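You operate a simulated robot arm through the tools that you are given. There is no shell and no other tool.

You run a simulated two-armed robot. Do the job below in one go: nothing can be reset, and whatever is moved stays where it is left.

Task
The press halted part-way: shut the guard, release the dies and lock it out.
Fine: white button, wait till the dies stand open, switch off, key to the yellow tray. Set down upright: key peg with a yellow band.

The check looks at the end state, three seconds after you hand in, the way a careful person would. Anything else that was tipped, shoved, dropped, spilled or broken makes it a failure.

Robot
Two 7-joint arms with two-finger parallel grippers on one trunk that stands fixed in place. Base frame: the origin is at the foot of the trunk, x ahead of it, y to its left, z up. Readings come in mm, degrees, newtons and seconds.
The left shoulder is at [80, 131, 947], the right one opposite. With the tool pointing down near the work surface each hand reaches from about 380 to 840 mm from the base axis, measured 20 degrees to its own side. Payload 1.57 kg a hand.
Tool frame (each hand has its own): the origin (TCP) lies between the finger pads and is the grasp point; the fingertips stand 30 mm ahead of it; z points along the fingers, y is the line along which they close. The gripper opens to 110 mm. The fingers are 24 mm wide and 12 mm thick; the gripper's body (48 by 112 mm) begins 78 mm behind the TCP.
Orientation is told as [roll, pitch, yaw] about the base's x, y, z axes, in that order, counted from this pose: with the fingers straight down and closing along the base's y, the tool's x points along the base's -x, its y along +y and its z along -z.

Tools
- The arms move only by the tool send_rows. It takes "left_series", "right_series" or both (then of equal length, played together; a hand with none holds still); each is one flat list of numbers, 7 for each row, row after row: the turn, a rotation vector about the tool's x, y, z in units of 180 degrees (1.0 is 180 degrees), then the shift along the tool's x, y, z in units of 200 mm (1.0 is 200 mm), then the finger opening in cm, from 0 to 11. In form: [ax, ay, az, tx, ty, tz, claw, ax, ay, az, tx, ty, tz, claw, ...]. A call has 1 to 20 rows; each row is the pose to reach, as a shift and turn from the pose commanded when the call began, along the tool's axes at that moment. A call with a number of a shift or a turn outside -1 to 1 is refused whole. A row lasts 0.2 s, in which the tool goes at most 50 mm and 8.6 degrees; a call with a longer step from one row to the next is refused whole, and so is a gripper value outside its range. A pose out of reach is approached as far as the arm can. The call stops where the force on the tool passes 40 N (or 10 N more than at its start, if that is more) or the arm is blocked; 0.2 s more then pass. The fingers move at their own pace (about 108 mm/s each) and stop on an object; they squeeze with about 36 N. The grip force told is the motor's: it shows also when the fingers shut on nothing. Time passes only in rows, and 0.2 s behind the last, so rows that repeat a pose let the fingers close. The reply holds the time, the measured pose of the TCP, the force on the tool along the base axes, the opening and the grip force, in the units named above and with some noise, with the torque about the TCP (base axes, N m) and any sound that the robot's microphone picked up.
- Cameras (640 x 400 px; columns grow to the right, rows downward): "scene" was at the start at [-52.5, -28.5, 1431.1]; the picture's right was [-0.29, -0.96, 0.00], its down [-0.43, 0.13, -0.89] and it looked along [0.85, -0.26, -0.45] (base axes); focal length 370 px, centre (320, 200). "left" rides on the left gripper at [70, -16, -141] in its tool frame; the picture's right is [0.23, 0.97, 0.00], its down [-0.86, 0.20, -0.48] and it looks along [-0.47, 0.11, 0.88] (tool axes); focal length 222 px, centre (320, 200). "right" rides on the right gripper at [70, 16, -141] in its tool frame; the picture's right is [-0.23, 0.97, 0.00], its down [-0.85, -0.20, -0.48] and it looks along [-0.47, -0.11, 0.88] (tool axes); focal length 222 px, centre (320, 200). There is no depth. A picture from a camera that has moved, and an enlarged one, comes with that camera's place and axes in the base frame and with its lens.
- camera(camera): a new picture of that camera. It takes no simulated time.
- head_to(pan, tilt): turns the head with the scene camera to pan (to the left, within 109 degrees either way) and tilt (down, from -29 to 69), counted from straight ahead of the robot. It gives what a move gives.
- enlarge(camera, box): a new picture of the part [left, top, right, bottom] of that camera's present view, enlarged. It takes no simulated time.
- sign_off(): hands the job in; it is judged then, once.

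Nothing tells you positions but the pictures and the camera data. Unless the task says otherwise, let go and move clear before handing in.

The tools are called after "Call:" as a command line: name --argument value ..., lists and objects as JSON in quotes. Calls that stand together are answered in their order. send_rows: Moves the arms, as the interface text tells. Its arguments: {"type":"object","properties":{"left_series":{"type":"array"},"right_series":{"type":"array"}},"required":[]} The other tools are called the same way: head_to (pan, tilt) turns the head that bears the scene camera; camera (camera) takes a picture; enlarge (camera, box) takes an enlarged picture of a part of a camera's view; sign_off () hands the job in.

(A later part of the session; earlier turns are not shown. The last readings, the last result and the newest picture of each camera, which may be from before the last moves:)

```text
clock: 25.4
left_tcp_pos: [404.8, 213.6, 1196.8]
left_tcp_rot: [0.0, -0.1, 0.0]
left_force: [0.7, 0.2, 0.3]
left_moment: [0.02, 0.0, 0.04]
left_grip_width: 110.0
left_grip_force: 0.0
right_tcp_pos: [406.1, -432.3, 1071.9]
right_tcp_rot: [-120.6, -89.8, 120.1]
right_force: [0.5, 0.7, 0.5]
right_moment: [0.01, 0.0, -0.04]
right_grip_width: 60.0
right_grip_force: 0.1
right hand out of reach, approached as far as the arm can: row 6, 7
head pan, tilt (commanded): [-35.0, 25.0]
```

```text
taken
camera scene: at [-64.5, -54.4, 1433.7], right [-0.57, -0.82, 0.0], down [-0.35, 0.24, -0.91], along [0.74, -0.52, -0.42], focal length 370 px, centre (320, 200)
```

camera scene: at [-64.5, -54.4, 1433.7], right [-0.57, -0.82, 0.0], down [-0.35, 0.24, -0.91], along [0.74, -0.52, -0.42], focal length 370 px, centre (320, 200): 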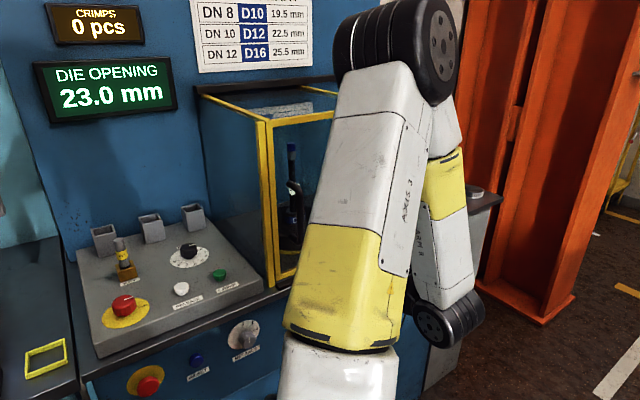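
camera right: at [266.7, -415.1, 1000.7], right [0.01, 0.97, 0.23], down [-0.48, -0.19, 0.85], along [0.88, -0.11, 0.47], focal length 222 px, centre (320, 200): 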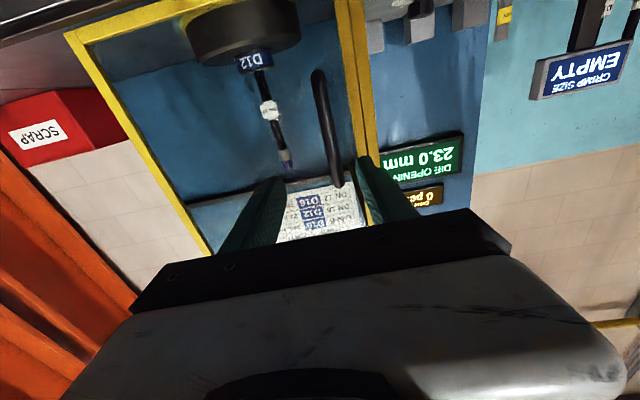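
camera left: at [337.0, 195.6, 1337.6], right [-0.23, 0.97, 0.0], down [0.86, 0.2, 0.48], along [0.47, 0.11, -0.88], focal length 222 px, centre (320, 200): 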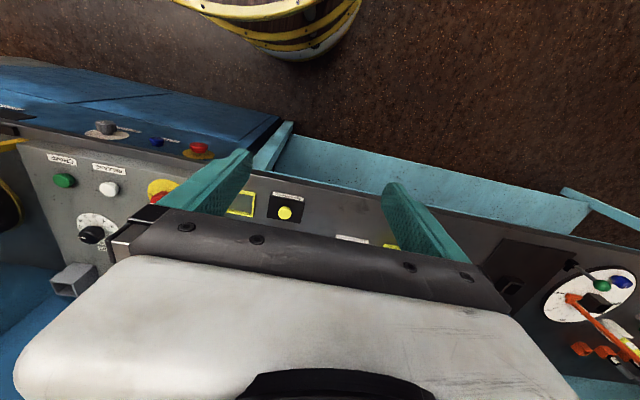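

The guard stands next to the post. I'll check the joint closely, and then see whether a gap remains.

Call:
enlarge --camera "right" --box '[250, 0, 450, 200]'

Call:
enlarge --camera "scene" --box '[230, 100, 330, 300]'

```text
2.00 times, centred on (350, 100) of right
camera zoom: at [266.7, -415.1, 1000.7], right [0.01, 0.97, 0.23], down [-0.48, -0.19, 0.85], along [0.88, -0.11, 0.47], focal length 444 px, centre (260, 400)
```

zoom: 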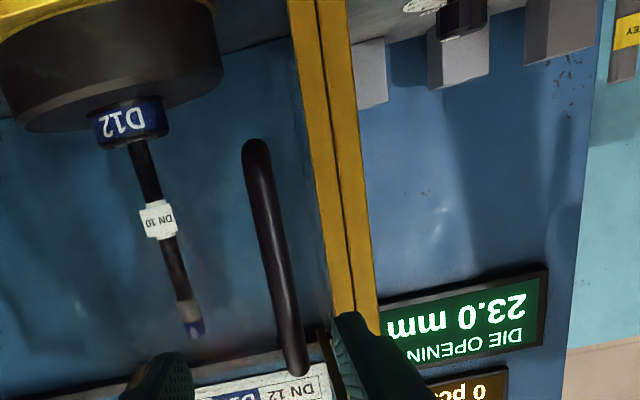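

```text
2.00 times, centred on (280, 200) of scene
camera zoom: at [-64.5, -54.4, 1433.7], right [-0.57, -0.82, 0.0], down [-0.35, 0.24, -0.91], along [0.74, -0.52, -0.42], focal length 740 px, centre (400, 200)
```

zoom: 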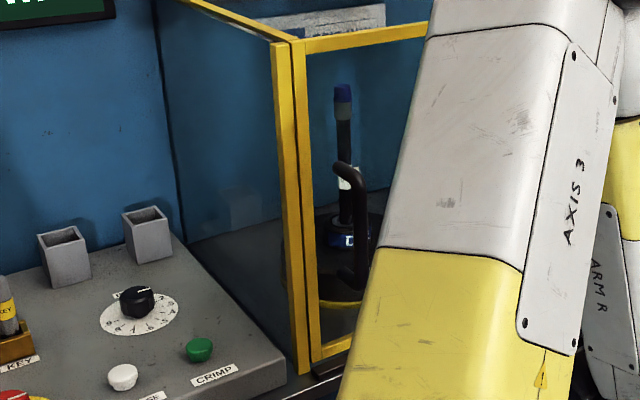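

The guard is shut, flush with the post. The panel top is level at z≈920: white RELEASE button top near (624,-175,936), red switch knob near (616,-65,956), key peg top near (750,-90,1017). I'll turn the right hand back to pointing down above the front of the panel.

Call:
send_rows --right_series '[0, 0.0417, 0, -0.0333, 0.055, 0.0183, 6, 0, 0.0833, 0, -0.0667, 0.11, 0.0367, 4, 0, 0.125, 0, -0.1, 0.165, 0.055, 2, 0, 0.1667, 0, -0.1333, 0.22, 0.0733, 0, 0, 0.2083, 0, -0.1667, 0.275, 0.0917, 0, 0, 0.25, 0, -0.2, 0.33, 0.11, 0, 0, 0.2917, 0, -0.2333, 0.385, 0.1283, 0, 0, 0.3333, 0, -0.2667, 0.44, 0.1467, 0, 0, 0.375, 0, -0.3, 0.495, 0.165, 0, 0, 0.4167, 0, -0.3333, 0.55, 0.1833, 0, 0, 0.4583, 0, -0.3667, 0.605, 0.2017, 0, 0, 0.5, 0, -0.4, 0.66, 0.22, 0]'

Call:
head_to --pan -12 --tilt 32

Call:
camera --camera "scene"

Call:
camera --camera "right"

```text
clock: 28.0
left_tcp_pos: [405.9, 213.3, 1196.4]
left_tcp_rot: [0.0, 0.0, -0.2]
left_force: [-0.2, -0.3, -0.2]
left_moment: [0.04, -0.04, 0.01]
left_grip_width: 110.0
left_grip_force: 0.1
right_tcp_pos: [448.9, -301.8, 1151.4]
right_tcp_rot: [-0.2, 0.0, -0.6]
right_force: [-0.9, 0.7, 0.3]
right_moment: [0.01, 0.0, 0.0]
right_grip_width: 0.0
right_grip_force: 21.7
right hand out of reach, approached as far as the arm can: row 1, 2, 3
head pan, tilt (commanded): [-35.0, 25.0]
```

```text
clock: 28.9
left_tcp_pos: [405.1, 214.3, 1196.8]
left_tcp_rot: [-0.1, -0.1, 0.0]
left_force: [0.1, 1.2, 0.2]
left_moment: [0.0, 0.01, 0.02]
left_grip_width: 110.0
left_grip_force: 0.1
right_tcp_pos: [450.0, -300.1, 1152.5]
right_tcp_rot: [-0.1, -0.1, -0.5]
right_force: [-0.2, 0.2, 0.8]
right_moment: [0.01, -0.02, 0.0]
right_grip_width: 0.1
right_grip_force: 21.3
head pan, tilt (commanded): [-12.0, 32.0]
```

```text
taken
camera scene: at [-52.6, -20.4, 1422.6], right [-0.21, -0.98, 0.0], down [-0.52, 0.11, -0.85], along [0.83, -0.18, -0.53], focal length 370 px, centre (320, 200)
```

scene: 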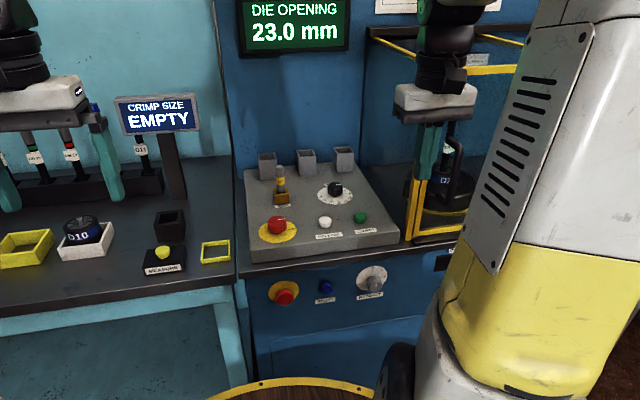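

```text
taken
camera right: at [382.6, -283.8, 1291.8], right [0.24, 0.97, 0.0], down [0.85, -0.21, 0.48], along [0.47, -0.12, -0.88], focal length 222 px, centre (320, 200)
```

right: 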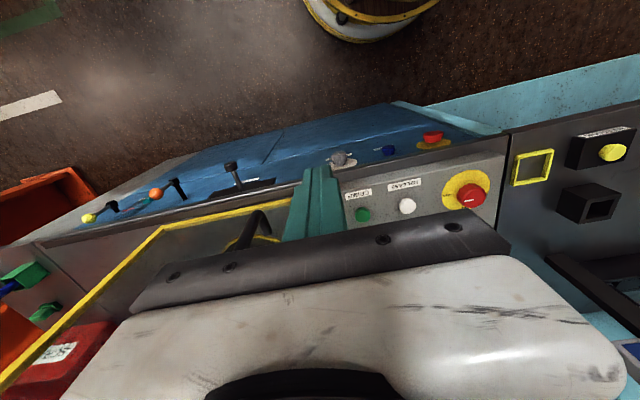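

I have the closed right fingers pointing down; both cameras agree on the white RELEASE button at about (623,-176), top z≈936. I'll move above it and check before pressing.

Call:
send_rows --right_series '[0, 0, -0.003, -0.144, 0.105, 0, 0, 0, 0, -0.003, -0.288, 0.211, 0, 0, 0, 0, -0.003, -0.432, 0.316, 0, 0, 0, 0, -0.003, -0.576, 0.422, 0, 0, 0, 0, -0.003, -0.72, 0.527, 0, 0, 0, 0, -0.003, -0.862, 0.6325, 0, 0, 0, 0, -0.003, -0.862, 0.6325, 0.2, 0, 0, 0, -0.003, -0.862, 0.6325, 0.4, 0, 0, 0, -0.003, -0.862, 0.6325, 0.6, 0, 0, 0, -0.003, -0.862, 0.6325, 0.76, 0]'

Call:
camera --camera "scene"

Call:
enlarge --camera "scene" --box '[230, 130, 430, 270]'

Call:
camera --camera "right"

```text
clock: 31.1
left_tcp_pos: [405.5, 213.3, 1197.2]
left_tcp_rot: [0.1, 0.0, 0.0]
left_force: [-0.5, 0.0, -0.4]
left_moment: [-0.01, -0.03, -0.02]
left_grip_width: 109.7
left_grip_force: 0.0
right_tcp_pos: [623.7, -176.1, 998.3]
right_tcp_rot: [-0.1, 0.0, 0.0]
right_force: [0.6, -0.8, 0.3]
right_moment: [-0.02, -0.01, -0.01]
right_grip_width: 0.0
right_grip_force: 21.5
head pan, tilt (commanded): [-12.0, 32.0]
```

```text
taken
camera scene: at [-52.7, -20.3, 1422.6], right [-0.21, -0.98, 0.0], down [-0.52, 0.11, -0.85], along [0.83, -0.18, -0.53], focal length 370 px, centre (320, 200)
```

scene: 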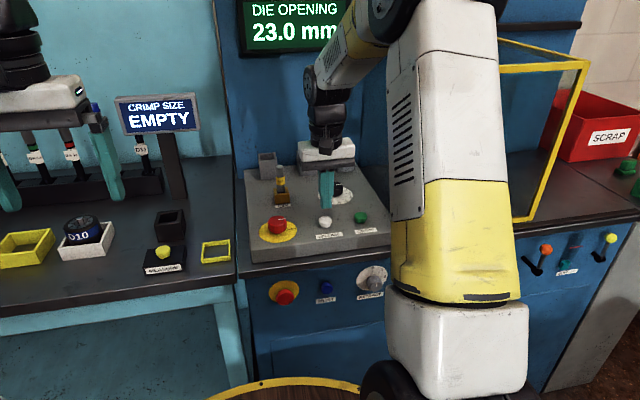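

```text
2.86 times, centred on (330, 200) of scene
camera zoom: at [-52.7, -20.3, 1422.6], right [-0.21, -0.98, 0.0], down [-0.52, 0.11, -0.85], along [0.83, -0.18, -0.53], focal length 1057 px, centre (291, 200)
```

zoom: 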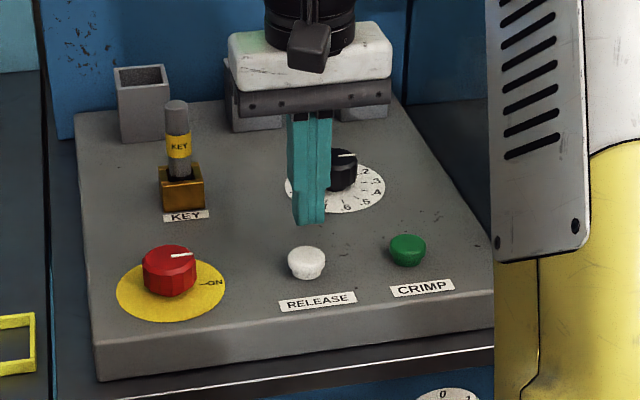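

```text
taken
camera right: at [556.0, -159.0, 1139.6], right [0.23, 0.97, 0.0], down [0.85, -0.2, 0.48], along [0.47, -0.11, -0.88], focal length 222 px, centre (320, 200)
```

right: 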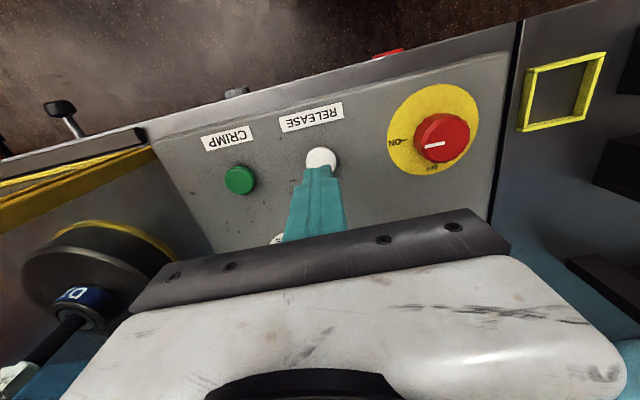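

The fingertips are just above the white button, a few mm too far back. I'll nudge and press down in small steps, watching the force.

Call:
send_rows --right_series '[0, 0, 0, 0.015, 0.008, 0.08, 0, 0, 0, 0, 0.015, 0.008, 0.13, 0, 0, 0, 0, 0.015, 0.008, 0.15, 0, 0, 0, 0, 0.015, 0.008, 0.165, 0, 0, 0, 0, 0.015, 0.008, 0.175, 0]'

Call:
camera --camera "scene"

Call:
enlarge --camera "scene" --box '[230, 130, 430, 270]'

```text
clock: 32.3
left_tcp_pos: [405.3, 212.8, 1197.1]
left_tcp_rot: [0.0, 0.0, 0.0]
left_force: [-0.5, 0.3, 0.3]
left_moment: [0.0, -0.01, 0.03]
left_grip_width: 110.1
left_grip_force: 0.1
right_tcp_pos: [621.7, -176.0, 964.2]
right_tcp_rot: [-0.1, -0.1, 0.0]
right_force: [-0.9, 0.1, 2.1]
right_moment: [0.03, 0.02, -0.01]
right_grip_width: 0.0
right_grip_force: 21.1
head pan, tilt (commanded): [-12.0, 32.0]
```

```text
taken
camera scene: at [-52.6, -20.2, 1422.6], right [-0.21, -0.98, 0.0], down [-0.52, 0.11, -0.85], along [0.83, -0.18, -0.53], focal length 370 px, centre (320, 200)
```

scene: 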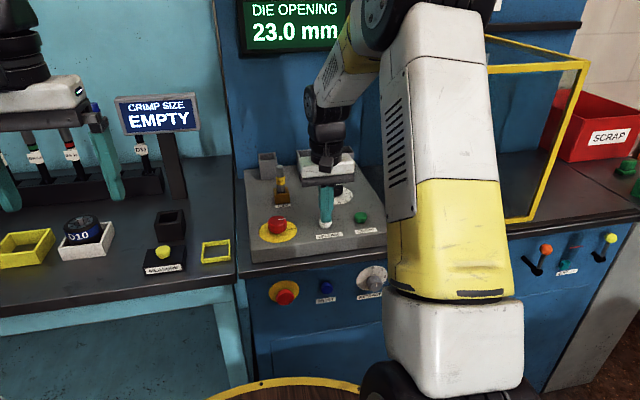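

```text
2.86 times, centred on (330, 200) of scene
camera zoom: at [-52.6, -20.2, 1422.6], right [-0.21, -0.98, 0.0], down [-0.52, 0.11, -0.85], along [0.83, -0.18, -0.53], focal length 1057 px, centre (291, 200)
```

zoom: 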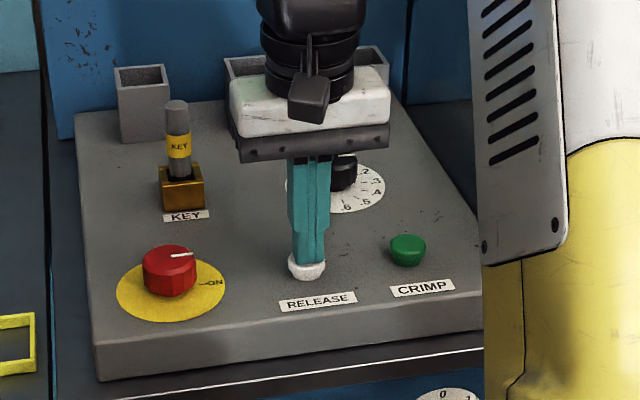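

The fingertips now rest lightly on the button (2 N). I'll press on in 1–2 mm steps.

Call:
send_rows --right_series '[0, 0, 0, 0, 0, 0.008, 0, 0, 0, 0, 0, 0, 0.016, 0, 0, 0, 0, 0, 0, 0.024, 0, 0, 0, 0, 0, 0, 0.032, 0]'

Call:
enlarge --camera "scene" --box '[230, 0, 430, 270]'

```text
clock: 33.3
left_tcp_pos: [404.9, 212.6, 1196.7]
left_tcp_rot: [0.0, 0.1, -0.1]
left_force: [0.4, -1.0, -0.4]
left_moment: [0.02, -0.03, -0.01]
left_grip_width: 109.9
left_grip_force: 0.0
right_tcp_pos: [621.1, -177.0, 961.0]
right_tcp_rot: [-0.3, -0.2, 0.0]
right_force: [-8.2, 1.6, 29.4]
right_moment: [0.05, 0.17, 0.01]
right_grip_width: 0.0
right_grip_force: 20.4
head pan, tilt (commanded): [-12.0, 32.0]
heard: click
```

```text
1.48 times, centred on (330, 135) of scene
camera zoom: at [-53.9, -20.0, 1422.5], right [-0.21, -0.98, 0.0], down [-0.52, 0.11, -0.85], along [0.83, -0.18, -0.53], focal length 548 px, centre (305, 296)
```

zoom: 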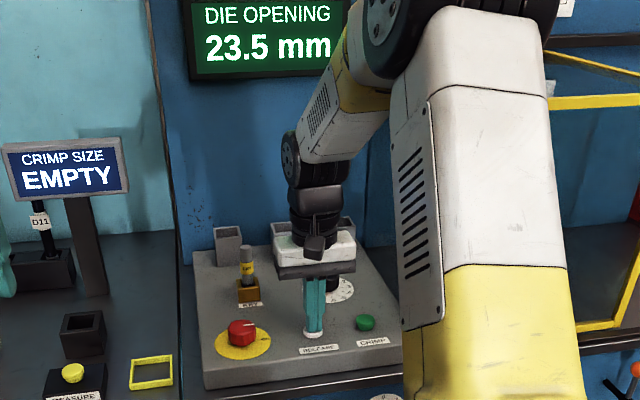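

I heard a click and the display rose to 23.5 mm, so the dies are opening. I'll hold the button and watch the display.

Call:
send_rows --right_series '[0, 0, 0, 0, 0, 0, 0, 0, 0, 0, 0, 0, 0, 0, 0, 0, 0, 0, 0, 0, 0, 0, 0, 0, 0, 0, 0, 0, 0, 0, 0, 0, 0, 0, 0]'

Call:
enlarge --camera "scene" --box '[230, 0, 430, 270]'

```text
clock: 34.5
left_tcp_pos: [404.8, 214.4, 1197.6]
left_tcp_rot: [0.0, 0.0, 0.0]
left_force: [-0.1, 0.4, 0.8]
left_moment: [0.02, 0.0, 0.0]
left_grip_width: 109.9
left_grip_force: 0.1
right_tcp_pos: [621.1, -175.0, 959.7]
right_tcp_rot: [-0.3, -0.2, 0.0]
right_force: [-4.0, 0.6, 37.1]
right_moment: [0.03, 0.01, 0.03]
right_grip_width: 0.0
right_grip_force: 21.7
head pan, tilt (commanded): [-12.0, 32.0]
```

```text
1.48 times, centred on (330, 135) of scene
camera zoom: at [-53.8, -19.9, 1422.5], right [-0.21, -0.98, 0.0], down [-0.52, 0.11, -0.85], along [0.83, -0.18, -0.53], focal length 548 px, centre (305, 296)
```

zoom: 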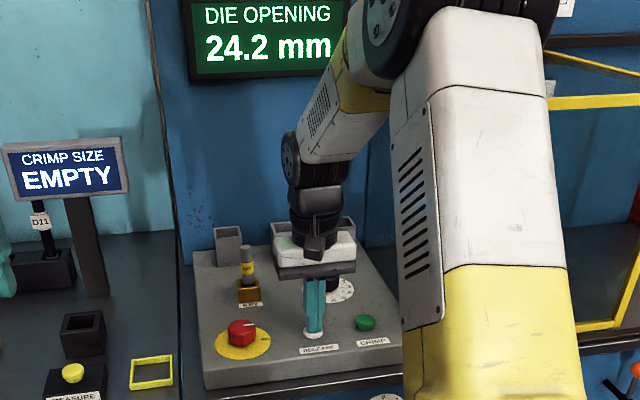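

It opens about 0.6 mm/s. I'll lift off the button and check whether the opening goes on by itself.

Call:
send_rows --right_series '[0, 0, 0, 0, 0, -0.03, 0, 0, 0, 0, 0, 0, -0.1, 0, 0, 0, 0, 0, 0, -0.2, 0, 0, 0, 0, 0, 0, -0.2, 0, 0, 0, 0, 0, 0, -0.2, 0, 0, 0, 0, 0, 0, -0.2, 0]'

Call:
enlarge --camera "scene" --box '[230, 0, 430, 270]'

Call:
send_rows --right_series '[0, 0, 0, 0, 0, 0, 0, 0, 0, 0, 0, 0, 0, 0, 0, 0, 0, 0, 0, 0, 0, 0, 0, 0, 0, 0, 0, 0, 0, 0, 0, 0, 0, 0, 0]'

Call:
enlarge --camera "scene" --box '[230, 0, 430, 270]'

```text
clock: 35.9
left_tcp_pos: [406.5, 214.7, 1196.4]
left_tcp_rot: [0.0, 0.1, -0.2]
left_force: [0.2, 0.1, 0.7]
left_moment: [-0.03, 0.01, 0.04]
left_grip_width: 110.2
left_grip_force: 0.1
right_tcp_pos: [621.5, -177.1, 998.2]
right_tcp_rot: [-0.1, -0.1, -0.1]
right_force: [-0.2, 0.4, -1.1]
right_moment: [0.0, -0.01, -0.02]
right_grip_width: 0.1
right_grip_force: 22.0
head pan, tilt (commanded): [-12.0, 32.0]
```

```text
1.48 times, centred on (330, 135) of scene
camera zoom: at [-52.6, -20.3, 1422.6], right [-0.21, -0.98, 0.0], down [-0.52, 0.11, -0.85], along [0.83, -0.18, -0.53], focal length 548 px, centre (305, 296)
```

zoom: 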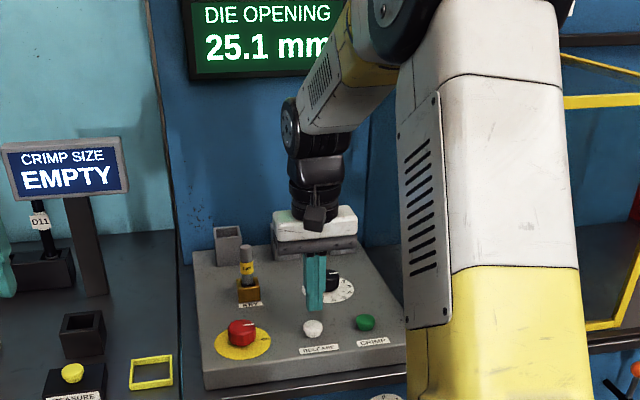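

```text
clock: 37.1
left_tcp_pos: [405.9, 214.4, 1197.3]
left_tcp_rot: [0.0, 0.0, 0.0]
left_force: [0.1, 0.9, 0.2]
left_moment: [0.02, -0.01, 0.0]
left_grip_width: 110.1
left_grip_force: 0.1
right_tcp_pos: [622.5, -175.7, 997.2]
right_tcp_rot: [-0.1, -0.1, -0.1]
right_force: [-0.5, -0.6, -0.2]
right_moment: [-0.02, 0.0, 0.02]
right_grip_width: 0.1
right_grip_force: 21.0
head pan, tilt (commanded): [-12.0, 32.0]
```

```text
1.48 times, centred on (330, 135) of scene
camera zoom: at [-52.5, -20.3, 1422.6], right [-0.21, -0.98, 0.0], down [-0.52, 0.11, -0.85], along [0.83, -0.18, -0.53], focal length 548 px, centre (305, 296)
```

zoom: 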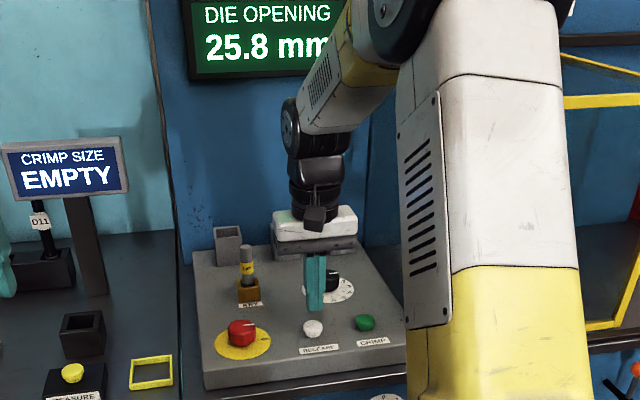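

The dies keep opening on their own (25.8 mm now). While waiting I'll lift the right hand and move it above the red switch knob, fingers opened, without touching it.

Call:
send_rows --right_series '[0, 0, 0, 0, 0, -0.1, 2, 0, 0, 0.0417, 0, 0.05, -0.2, 4, 0, 0, 0.0833, 0.01, 0.17, -0.2, 7, 0, 0, 0.125, 0.02, 0.3, -0.2, 7, 0, 0, 0.1667, 0.025, 0.42, -0.2, 7, 0, 0, 0.2083, 0.025, 0.5, -0.2, 7, 0, 0, 0.25, 0.025, 0.54, -0.2, 7, 0, 0, 0.25, 0.025, 0.54, -0.2, 7]'

Call:
camera --camera "scene"

Call:
camera --camera "right"

Call:
enlarge --camera "scene" --box '[230, 130, 430, 270]'

```text
clock: 38.9
left_tcp_pos: [406.6, 215.0, 1196.7]
left_tcp_rot: [-0.1, 0.0, 0.0]
left_force: [0.1, 1.0, 0.2]
left_moment: [0.04, 0.02, -0.01]
left_grip_width: 110.1
left_grip_force: 0.0
right_tcp_pos: [615.7, -68.1, 1036.7]
right_tcp_rot: [0.0, -0.2, -45.1]
right_force: [0.3, -0.3, -0.3]
right_moment: [0.02, 0.02, -0.01]
right_grip_width: 70.3
right_grip_force: 0.0
head pan, tilt (commanded): [-12.0, 32.0]
```

```text
taken
camera scene: at [-52.6, -20.3, 1422.6], right [-0.21, -0.98, 0.0], down [-0.52, 0.11, -0.85], along [0.83, -0.18, -0.53], focal length 370 px, centre (320, 200)
```

scene: 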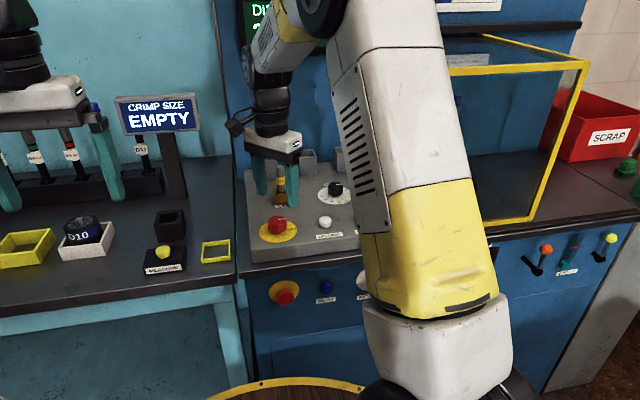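

```text
taken
camera right: at [580.6, -6.3, 1177.9], right [0.85, 0.53, 0.0], down [0.46, -0.75, 0.48], along [0.25, -0.41, -0.88], focal length 222 px, centre (320, 200)
```

right: 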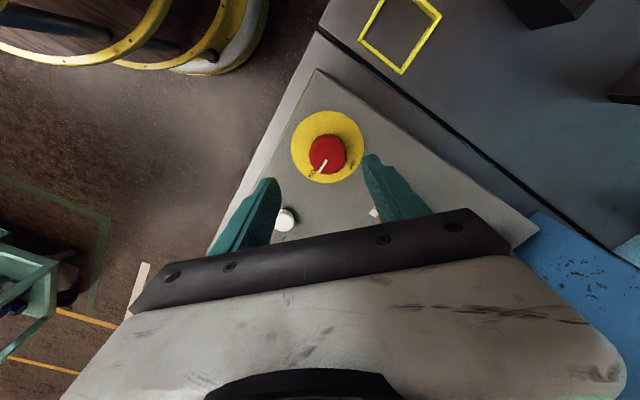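

```text
2.86 times, centred on (330, 200) of scene
camera zoom: at [-52.6, -20.3, 1422.6], right [-0.21, -0.98, 0.0], down [-0.52, 0.11, -0.85], along [0.83, -0.18, -0.53], focal length 1057 px, centre (291, 200)
```

zoom: 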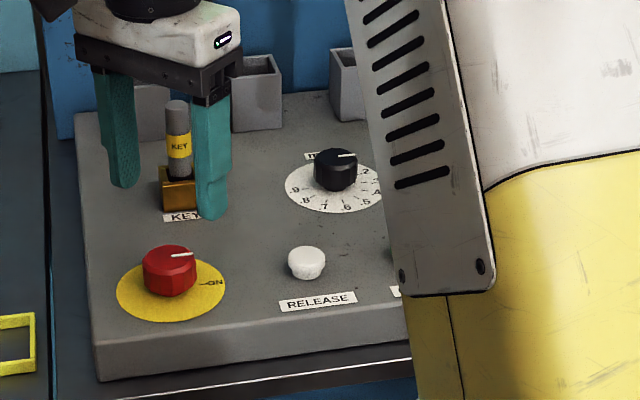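

I'll enlarge the wrist view to centre the fingers exactly over the knob and check the display from a slightly different head angle.

Call:
enlarge --camera "right" --box '[260, 80, 400, 220]'

Call:
head_to --pan -16 --tilt 20

Call:
camera --camera "scene"

```text
2.86 times, centred on (330, 150) of right
camera zoom: at [580.6, -6.3, 1177.9], right [0.85, 0.53, 0.0], down [0.46, -0.75, 0.48], along [0.25, -0.41, -0.88], focal length 635 px, centre (291, 343)
```

zoom: 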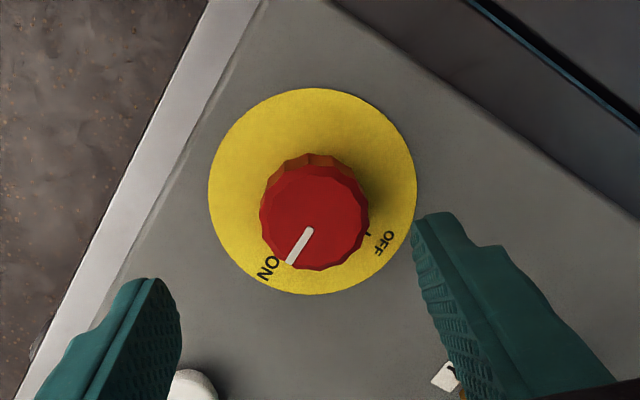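

```text
clock: 39.6
left_tcp_pos: [407.1, 214.0, 1196.6]
left_tcp_rot: [0.0, 0.0, 0.0]
left_force: [1.2, -0.3, -0.5]
left_moment: [0.0, -0.02, 0.02]
left_grip_width: 109.9
left_grip_force: 0.0
right_tcp_pos: [616.5, -68.0, 1038.4]
right_tcp_rot: [-0.1, -0.2, -45.0]
right_force: [0.8, -0.2, 0.6]
right_moment: [0.0, 0.03, 0.02]
right_grip_width: 70.0
right_grip_force: 0.1
head pan, tilt (commanded): [-16.0, 20.0]
```

```text
taken
camera scene: at [-50.6, -27.3, 1441.7], right [-0.28, -0.96, 0.0], down [-0.33, 0.09, -0.94], along [0.9, -0.26, -0.34], focal length 370 px, centre (320, 200)
```

scene: 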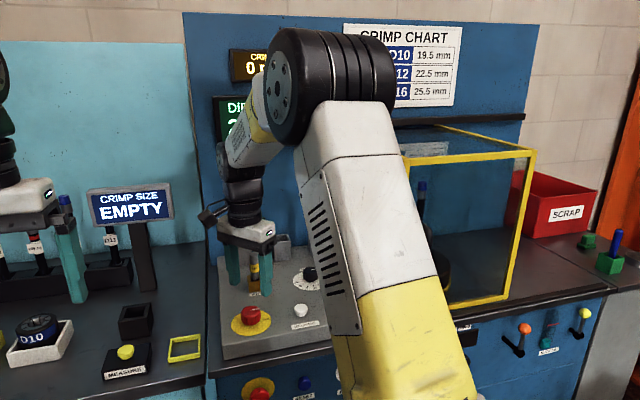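

The knob's centre comes out near (620,-64); OFF lies a quarter turn counterclockwise seen from above. I'll lower the open fingers around the knob without closing, and check.

Call:
send_rows --right_series '[0, 0, 0, 0, 0.028, 0.1, 7, 0, 0, 0, 0, 0.028, 0.2, 7, 0, 0, 0, 0, 0.028, 0.28, 7, 0, 0, 0, 0, 0.028, 0.35, 7]'

Call:
enlarge --camera "right" --box '[180, 80, 460, 260]'

Call:
camera --camera "scene"

Call:
enlarge --camera "scene" --box '[190, 220, 350, 350]'

```text
clock: 40.6
left_tcp_pos: [405.9, 212.7, 1197.5]
left_tcp_rot: [0.0, 0.0, -0.2]
left_force: [-0.7, 0.1, 0.4]
left_moment: [0.02, -0.05, -0.01]
left_grip_width: 110.2
left_grip_force: 0.2
right_tcp_pos: [620.6, -63.9, 968.7]
right_tcp_rot: [-0.1, 0.0, -45.1]
right_force: [0.2, -0.3, 0.1]
right_moment: [0.02, 0.0, -0.01]
right_grip_width: 70.0
right_grip_force: 0.0
head pan, tilt (commanded): [-16.0, 20.0]
```

```text
2.22 times, centred on (320, 170) of right
camera zoom: at [584.8, -2.4, 1107.9], right [0.85, 0.53, 0.0], down [0.46, -0.75, 0.48], along [0.25, -0.41, -0.88], focal length 494 px, centre (320, 267)
```

zoom: 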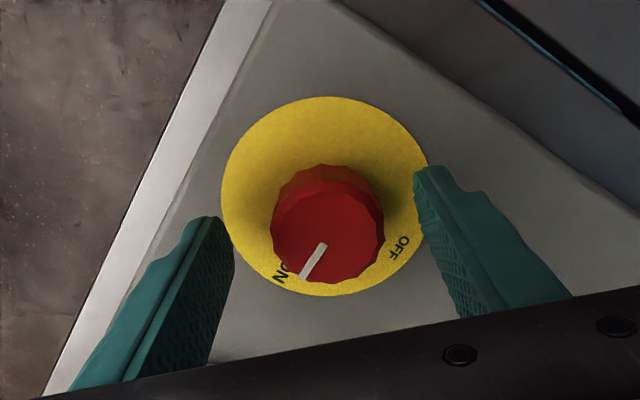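

```text
taken
camera scene: at [-50.7, -27.3, 1441.8], right [-0.28, -0.96, 0.0], down [-0.33, 0.09, -0.94], along [0.9, -0.26, -0.34], focal length 370 px, centre (320, 200)
```

scene: 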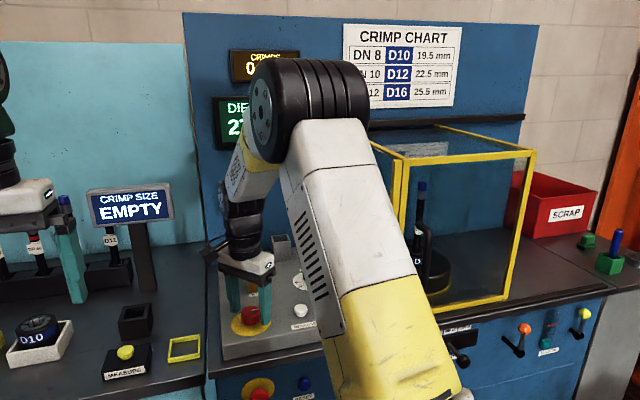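

```text
3.08 times, centred on (270, 285) of scene
camera zoom: at [-50.7, -27.3, 1441.8], right [-0.28, -0.96, 0.0], down [-0.33, 0.09, -0.94], along [0.9, -0.26, -0.34], focal length 1138 px, centre (474, -62)
```

zoom: 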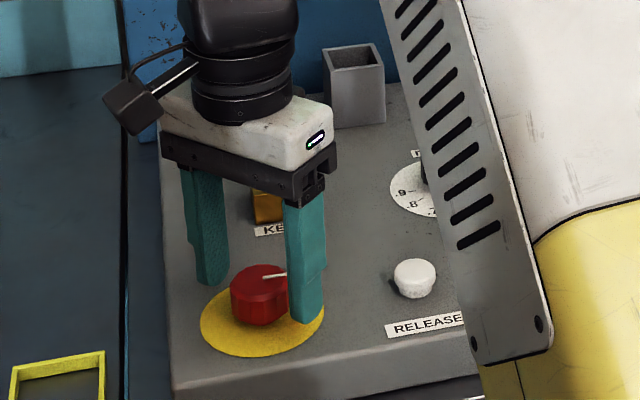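

The fingers straddle the knob evenly with the knob still at ON. Now I'll wait for the dies and find a head angle that shows the display.

Call:
head_to --pan 25 --tilt 20

Call:
camera --camera "scene"

Call:
camera --camera "left"

```text
clock: 41.7
left_tcp_pos: [406.3, 213.9, 1196.9]
left_tcp_rot: [0.0, -0.1, 0.1]
left_force: [-0.7, 0.1, -0.1]
left_moment: [0.0, 0.0, 0.0]
left_grip_width: 110.0
left_grip_force: 0.0
right_tcp_pos: [620.8, -65.1, 967.5]
right_tcp_rot: [-0.2, -0.2, -45.2]
right_force: [-0.5, -0.2, -0.7]
right_moment: [0.02, -0.01, -0.01]
right_grip_width: 69.7
right_grip_force: 0.1
head pan, tilt (commanded): [25.0, 20.0]
```

```text
taken
camera scene: at [-55.7, 37.7, 1441.8], right [0.42, -0.91, 0.0], down [-0.31, -0.14, -0.94], along [0.85, 0.4, -0.34], focal length 370 px, centre (320, 200)
```

scene: 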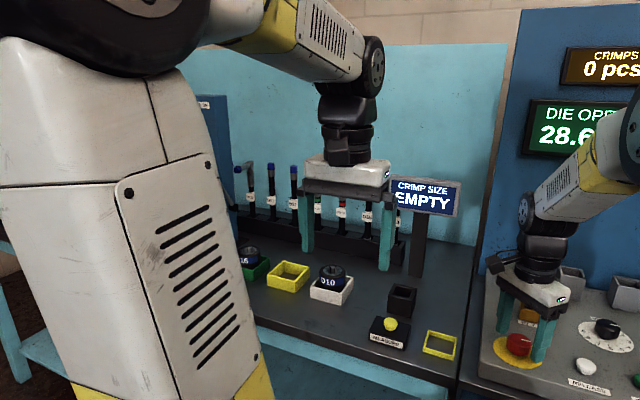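

```text
taken
camera left: at [336.9, 196.1, 1337.9], right [-0.23, 0.97, 0.0], down [0.86, 0.2, 0.48], along [0.47, 0.11, -0.88], focal length 222 px, centre (320, 200)
```

left: 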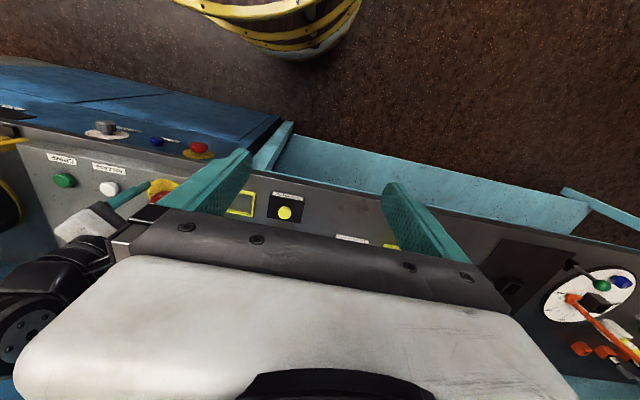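

The display can be read now: 28.6 mm and still rising. I'll wait with the hand held still.

Call:
send_rows --right_series '[0, 0, 0, 0, 0, 0, 7, 0, 0, 0, 0, 0, 0, 7, 0, 0, 0, 0, 0, 0, 7, 0, 0, 0, 0, 0, 0, 7, 0, 0, 0, 0, 0, 0, 7, 0, 0, 0, 0, 0, 0, 7, 0, 0, 0, 0, 0, 0, 7, 0, 0, 0, 0, 0, 0, 7, 0, 0, 0, 0, 0, 0, 7, 0, 0, 0, 0, 0, 0, 7, 0, 0, 0, 0, 0, 0, 7, 0, 0, 0, 0, 0, 0, 7, 0, 0, 0, 0, 0, 0, 7, 0, 0, 0, 0, 0, 0, 7, 0, 0, 0, 0, 0, 0, 7, 0, 0, 0, 0, 0, 0, 7, 0, 0, 0, 0, 0, 0, 7, 0, 0, 0, 0, 0, 0, 7, 0, 0, 0, 0, 0, 0, 7, 0, 0, 0, 0, 0, 0, 7]'

Call:
enlarge --camera "scene" --box '[480, 40, 640, 200]'

```text
clock: 45.9
left_tcp_pos: [406.1, 213.7, 1196.1]
left_tcp_rot: [0.1, 0.0, 0.0]
left_force: [-1.0, 0.7, -0.2]
left_moment: [-0.03, 0.02, 0.02]
left_grip_width: 110.1
left_grip_force: 0.0
right_tcp_pos: [620.7, -63.1, 967.7]
right_tcp_rot: [-0.1, -0.2, -45.2]
right_force: [1.3, -1.0, 0.0]
right_moment: [0.01, 0.01, -0.02]
right_grip_width: 70.1
right_grip_force: 0.0
head pan, tilt (commanded): [25.0, 20.0]
```

```text
2.50 times, centred on (560, 120) of scene
camera zoom: at [-55.7, 37.7, 1441.8], right [0.42, -0.91, 0.0], down [-0.31, -0.14, -0.94], along [0.85, 0.4, -0.34], focal length 925 px, centre (-280, 400)
```

zoom: 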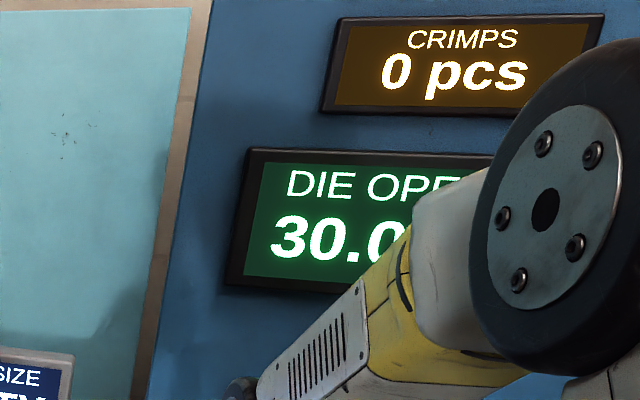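

It reads 30.0 mm; at that rate it would be past 31 by now, so it has probably stopped. I'll wait two more seconds to be sure.

Call:
send_rows --right_series '[0, 0, 0, 0, 0, 0, 7, 0, 0, 0, 0, 0, 0, 7, 0, 0, 0, 0, 0, 0, 7, 0, 0, 0, 0, 0, 0, 7, 0, 0, 0, 0, 0, 0, 7, 0, 0, 0, 0, 0, 0, 7, 0, 0, 0, 0, 0, 0, 7, 0, 0, 0, 0, 0, 0, 7, 0, 0, 0, 0, 0, 0, 7, 0, 0, 0, 0, 0, 0, 7]'

Call:
enlarge --camera "scene" --box '[480, 40, 640, 200]'

```text
clock: 48.1
left_tcp_pos: [406.1, 214.1, 1196.0]
left_tcp_rot: [0.1, 0.0, 0.1]
left_force: [0.1, 1.5, 1.4]
left_moment: [0.0, 0.0, -0.02]
left_grip_width: 109.9
left_grip_force: 0.1
right_tcp_pos: [620.6, -63.5, 967.2]
right_tcp_rot: [-0.1, -0.1, -45.0]
right_force: [0.0, 0.0, 0.3]
right_moment: [0.0, -0.03, 0.01]
right_grip_width: 70.0
right_grip_force: 0.0
head pan, tilt (commanded): [25.0, 20.0]
```

```text
2.50 times, centred on (560, 120) of scene
camera zoom: at [-55.7, 37.7, 1441.8], right [0.42, -0.91, 0.0], down [-0.31, -0.14, -0.94], along [0.85, 0.4, -0.34], focal length 925 px, centre (-280, 400)
```

zoom: 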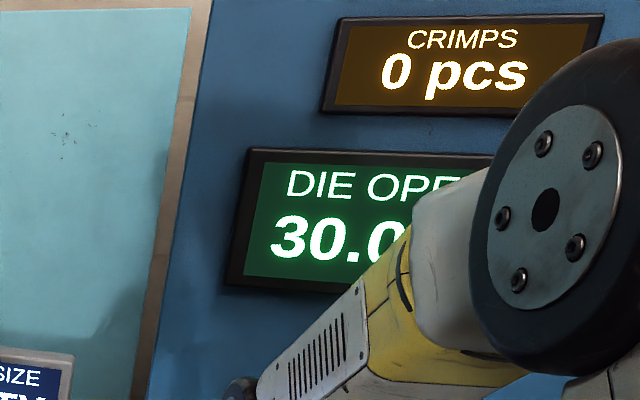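

The display holds at 30.0 mm, so the dies stand open. Now I'll close the fingers on the red knob.

Call:
send_rows --right_series '[0, 0, 0, 0, 0.008, 0.02, 7, 0, 0, 0, 0, 0.008, 0.025, 5, 0, 0, 0, 0, 0.008, 0.025, 3.5, 0, 0, 0, 0, 0.008, 0.025, 3.5, 0, 0, 0, 0, 0.008, 0.025, 3.5]'

Call:
enlarge --camera "right" --box '[180, 80, 460, 260]'

```text
clock: 49.3
left_tcp_pos: [406.2, 212.5, 1196.5]
left_tcp_rot: [0.0, 0.0, 0.0]
left_force: [-1.3, -0.1, 0.5]
left_moment: [0.01, -0.02, -0.03]
left_grip_width: 110.0
left_grip_force: 0.0
right_tcp_pos: [622.5, -62.5, 962.5]
right_tcp_rot: [0.0, -0.1, -45.1]
right_force: [0.3, 0.1, 1.5]
right_moment: [0.26, -0.35, 0.02]
right_grip_width: 41.2
right_grip_force: 44.9
head pan, tilt (commanded): [25.0, 20.0]
```

```text
2.22 times, centred on (320, 170) of right
camera zoom: at [586.1, -1.0, 1102.8], right [0.85, 0.53, 0.0], down [0.46, -0.74, 0.48], along [0.25, -0.41, -0.88], focal length 494 px, centre (320, 267)
```

zoom: 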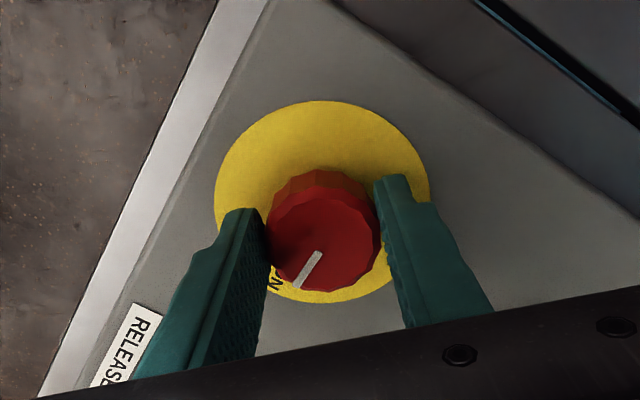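

The knob is gripped (41 mm) and well centred. I'll turn it a quarter turn counterclockwise, ON to OFF.

Call:
send_rows --right_series '[0, 0, -0.038, 0, 0, 0, 3.5, 0, 0, -0.077, 0, 0, 0, 3.5, 0, 0, -0.115, 0, 0, 0, 3.5, 0, 0, -0.154, 0, 0, 0, 3.5, 0, 0, -0.192, 0, 0, 0, 3.5, 0, 0, -0.231, 0, 0, 0, 3.5, 0, 0, -0.269, 0, 0, 0, 3.5, 0, 0, -0.308, 0, 0, 0, 3.5, 0, 0, -0.346, 0, 0, 0, 3.5, 0, 0, -0.385, 0, 0, 0, 3.5, 0, 0, -0.423, 0, 0, 0, 3.5, 0, 0, -0.462, 0, 0, 0, 3.5, 0, 0, -0.5, 0, 0, 0, 3.5]'

Call:
camera --camera "right"

Call:
camera --camera "scene"

```text
clock: 52.1
left_tcp_pos: [406.5, 212.9, 1196.4]
left_tcp_rot: [0.0, 0.0, 0.0]
left_force: [-1.0, -0.3, -0.5]
left_moment: [0.01, -0.01, 0.05]
left_grip_width: 110.1
left_grip_force: 0.0
right_tcp_pos: [623.3, -63.1, 962.9]
right_tcp_rot: [-0.2, -0.1, 45.0]
right_force: [8.3, -14.2, 0.0]
right_moment: [-0.33, -0.03, -0.19]
right_grip_width: 48.1
right_grip_force: 7.4
head pan, tilt (commanded): [25.0, 20.0]
```

```text
taken
camera right: at [563.3, -100.1, 1103.0], right [-0.53, 0.85, 0.0], down [0.74, 0.47, 0.48], along [0.41, 0.25, -0.88], focal length 222 px, centre (320, 200)
```

right: 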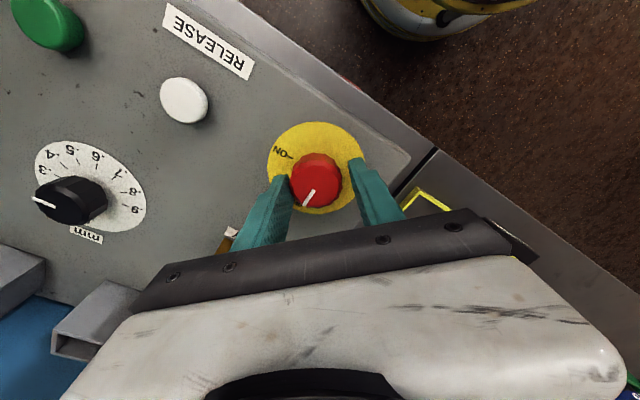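

```text
taken
camera scene: at [-55.4, 37.2, 1441.8], right [0.42, -0.91, 0.0], down [-0.31, -0.14, -0.94], along [0.85, 0.4, -0.34], focal length 370 px, centre (320, 200)
```

scene: 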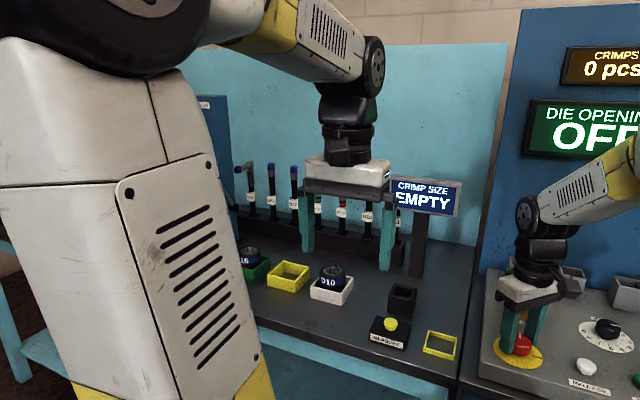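

The display now reads OFF. I'll check the pointer closely.

Call:
enlarge --camera "right" --box '[220, 90, 420, 250]'

```text
2.50 times, centred on (320, 170) of right
camera zoom: at [563.3, -100.1, 1103.0], right [-0.53, 0.85, 0.0], down [0.74, 0.47, 0.48], along [0.41, 0.25, -0.88], focal length 555 px, centre (320, 275)
```

zoom: 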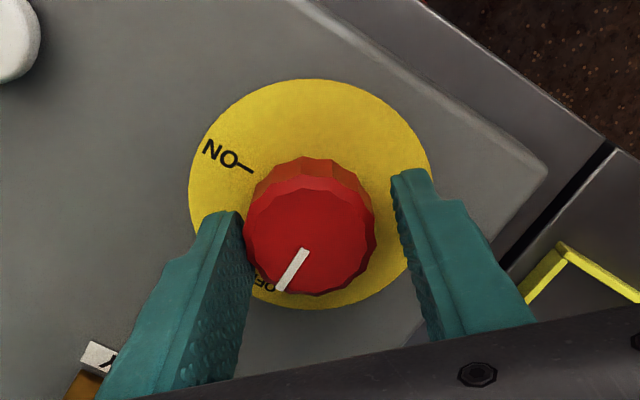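

The pointer is at OFF. I'll release the knob, lift straight up, and move over the key peg with open fingers, well above it.

Call:
send_rows --right_series '[0, 0, 0, 0, 0, 0, 7.5, 0, 0, 0, 0, 0, 0, 7.5, 0, 0, 0, 0, 0, -0.1, 7.5, 0, 0, 0, 0, 0, -0.3, 7.5, 0, 0, 0, 0, 0, -0.5, 7.5, 0, 0, 0, 0, 0, -0.75, 7.5, 0, 0, 0.042, -0.06, -0.09, -0.85, 7.5, 0, 0, 0.083, -0.12, -0.18, -0.85, 7.5, 0, 0, 0.125, -0.18, -0.27, -0.85, 7.5, 0, 0, 0.167, -0.24, -0.36, -0.85, 7.5, 0, 0, 0.208, -0.3, -0.45, -0.85, 7.5, 0, 0, 0.25, -0.3535, -0.5445, -0.85, 7.5]'

Call:
camera --camera "right"

Call:
head_to --pan -5 --tilt 28

Call:
camera --camera "scene"

```text
clock: 54.7
left_tcp_pos: [406.3, 213.4, 1197.8]
left_tcp_rot: [0.0, 0.0, -0.2]
left_force: [0.3, 0.0, 0.1]
left_moment: [0.02, -0.02, -0.01]
left_grip_width: 110.3
left_grip_force: 0.0
right_tcp_pos: [749.5, -88.9, 1133.0]
right_tcp_rot: [-0.2, 0.0, 0.0]
right_force: [0.4, 0.2, -0.4]
right_moment: [0.04, -0.02, -0.01]
right_grip_width: 75.4
right_grip_force: 0.1
head pan, tilt (commanded): [25.0, 20.0]
```

```text
taken
camera right: at [681.2, -71.5, 1273.3], right [0.23, 0.97, 0.0], down [0.85, -0.2, 0.48], along [0.47, -0.11, -0.88], focal length 222 px, centre (320, 200)
```

right: 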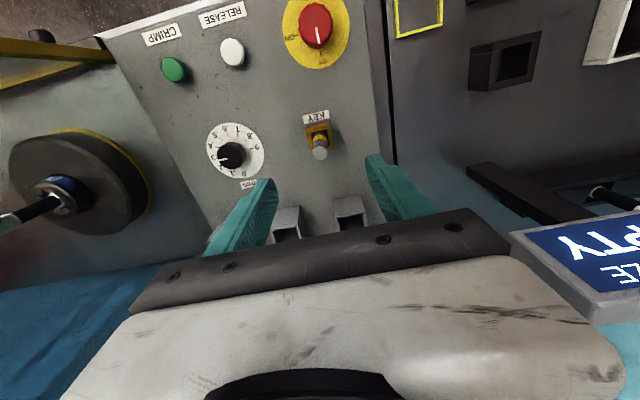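

```text
clock: 55.6
left_tcp_pos: [407.0, 213.9, 1197.2]
left_tcp_rot: [0.0, -0.1, 0.0]
left_force: [0.1, 0.7, 0.6]
left_moment: [0.02, -0.04, -0.01]
left_grip_width: 110.0
left_grip_force: 0.0
right_tcp_pos: [750.2, -89.1, 1133.1]
right_tcp_rot: [-0.2, -0.1, 0.1]
right_force: [-0.5, 0.7, 0.4]
right_moment: [0.0, 0.03, 0.0]
right_grip_width: 74.9
right_grip_force: 0.0
head pan, tilt (commanded): [-5.0, 28.0]
```

```text
taken
camera scene: at [-49.2, -9.5, 1428.9], right [-0.09, -1.0, 0.0], down [-0.47, 0.04, -0.88], along [0.88, -0.08, -0.47], focal length 370 px, centre (320, 200)
```

scene: 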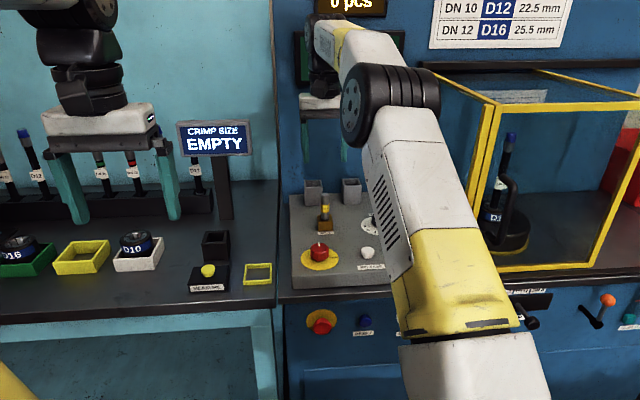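

I can see the key peg in its brass holder right below the hand. I'll enlarge to centre on it.

Call:
enlarge --camera "right" --box '[260, 90, 380, 190]'

Call:
enlarge --camera "scene" --box '[230, 160, 410, 300]'

```text
4.00 times, centred on (320, 140) of right
camera zoom: at [681.2, -71.6, 1273.3], right [0.23, 0.97, 0.0], down [0.85, -0.2, 0.48], along [0.47, -0.11, -0.88], focal length 888 px, centre (320, 440)
```

zoom: 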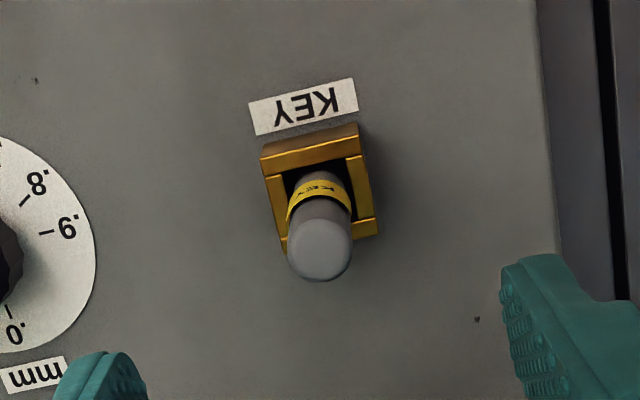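

```text
2.86 times, centred on (320, 230) of scene
camera zoom: at [-49.2, -9.5, 1428.9], right [-0.09, -1.0, 0.0], down [-0.47, 0.04, -0.88], along [0.88, -0.08, -0.47], focal length 1057 px, centre (320, 114)
```

zoom: 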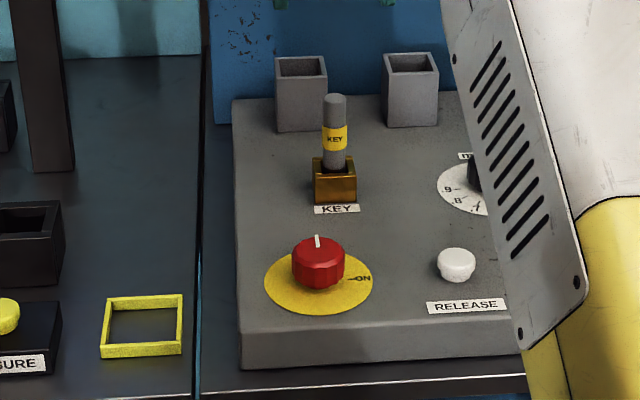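

The peg is about 19 mm thick, standing loosely in an open brass socket, centre near (752,-91), top z≈1017. I'll descend with fingers 45 mm apart to straddle its upper part, staying above the socket.

Call:
send_rows --right_series '[0, 0, 0, -0.01, -0.01, 0, 4.5, 0, 0, 0, -0.01, -0.01, 0.15, 4.5, 0, 0, 0, -0.01, -0.01, 0.35, 4.5, 0, 0, 0, -0.01, -0.01, 0.5, 4.5, 0, 0, 0, -0.01, -0.01, 0.62, 4.5, 0, 0, 0, -0.01, -0.01, 0.7, 4.5]'

Call:
enlarge --camera "right" --box '[220, 90, 420, 240]'

Call:
enlarge --camera "scene" --box '[270, 120, 390, 250]'

```text
clock: 57.0
left_tcp_pos: [407.0, 213.5, 1196.6]
left_tcp_rot: [0.0, -0.1, 0.0]
left_force: [0.2, -0.7, 0.4]
left_moment: [-0.01, -0.05, -0.01]
left_grip_width: 110.2
left_grip_force: 0.0
right_tcp_pos: [752.0, -92.3, 993.1]
right_tcp_rot: [0.0, -0.1, -0.1]
right_force: [0.8, 0.9, 0.1]
right_moment: [0.02, -0.01, -0.02]
right_grip_width: 45.2
right_grip_force: 0.0
head pan, tilt (commanded): [-5.0, 28.0]
```

```text
2.67 times, centred on (320, 165) of right
camera zoom: at [683.2, -74.8, 1133.2], right [0.23, 0.97, 0.0], down [0.85, -0.2, 0.48], along [0.47, -0.11, -0.88], focal length 592 px, centre (320, 293)
```

zoom: 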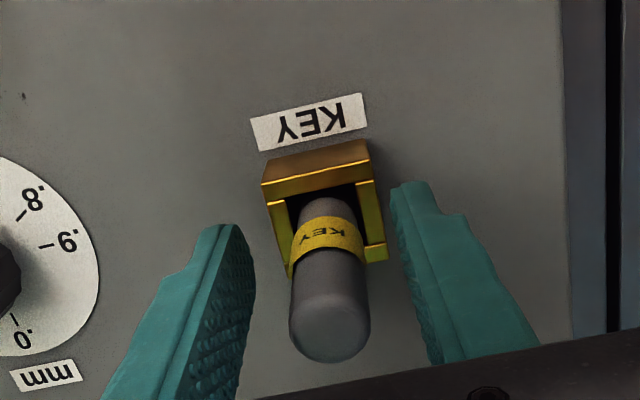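

```text
3.08 times, centred on (330, 185) of scene
camera zoom: at [-49.3, -9.6, 1428.9], right [-0.09, -1.0, 0.0], down [-0.47, 0.04, -0.88], along [0.88, -0.08, -0.47], focal length 1138 px, centre (289, 246)
```

zoom: 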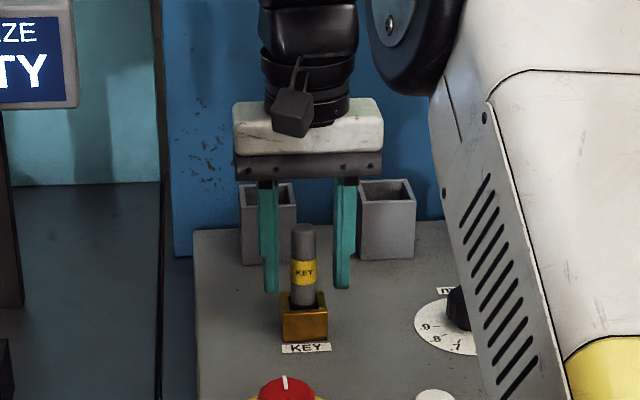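

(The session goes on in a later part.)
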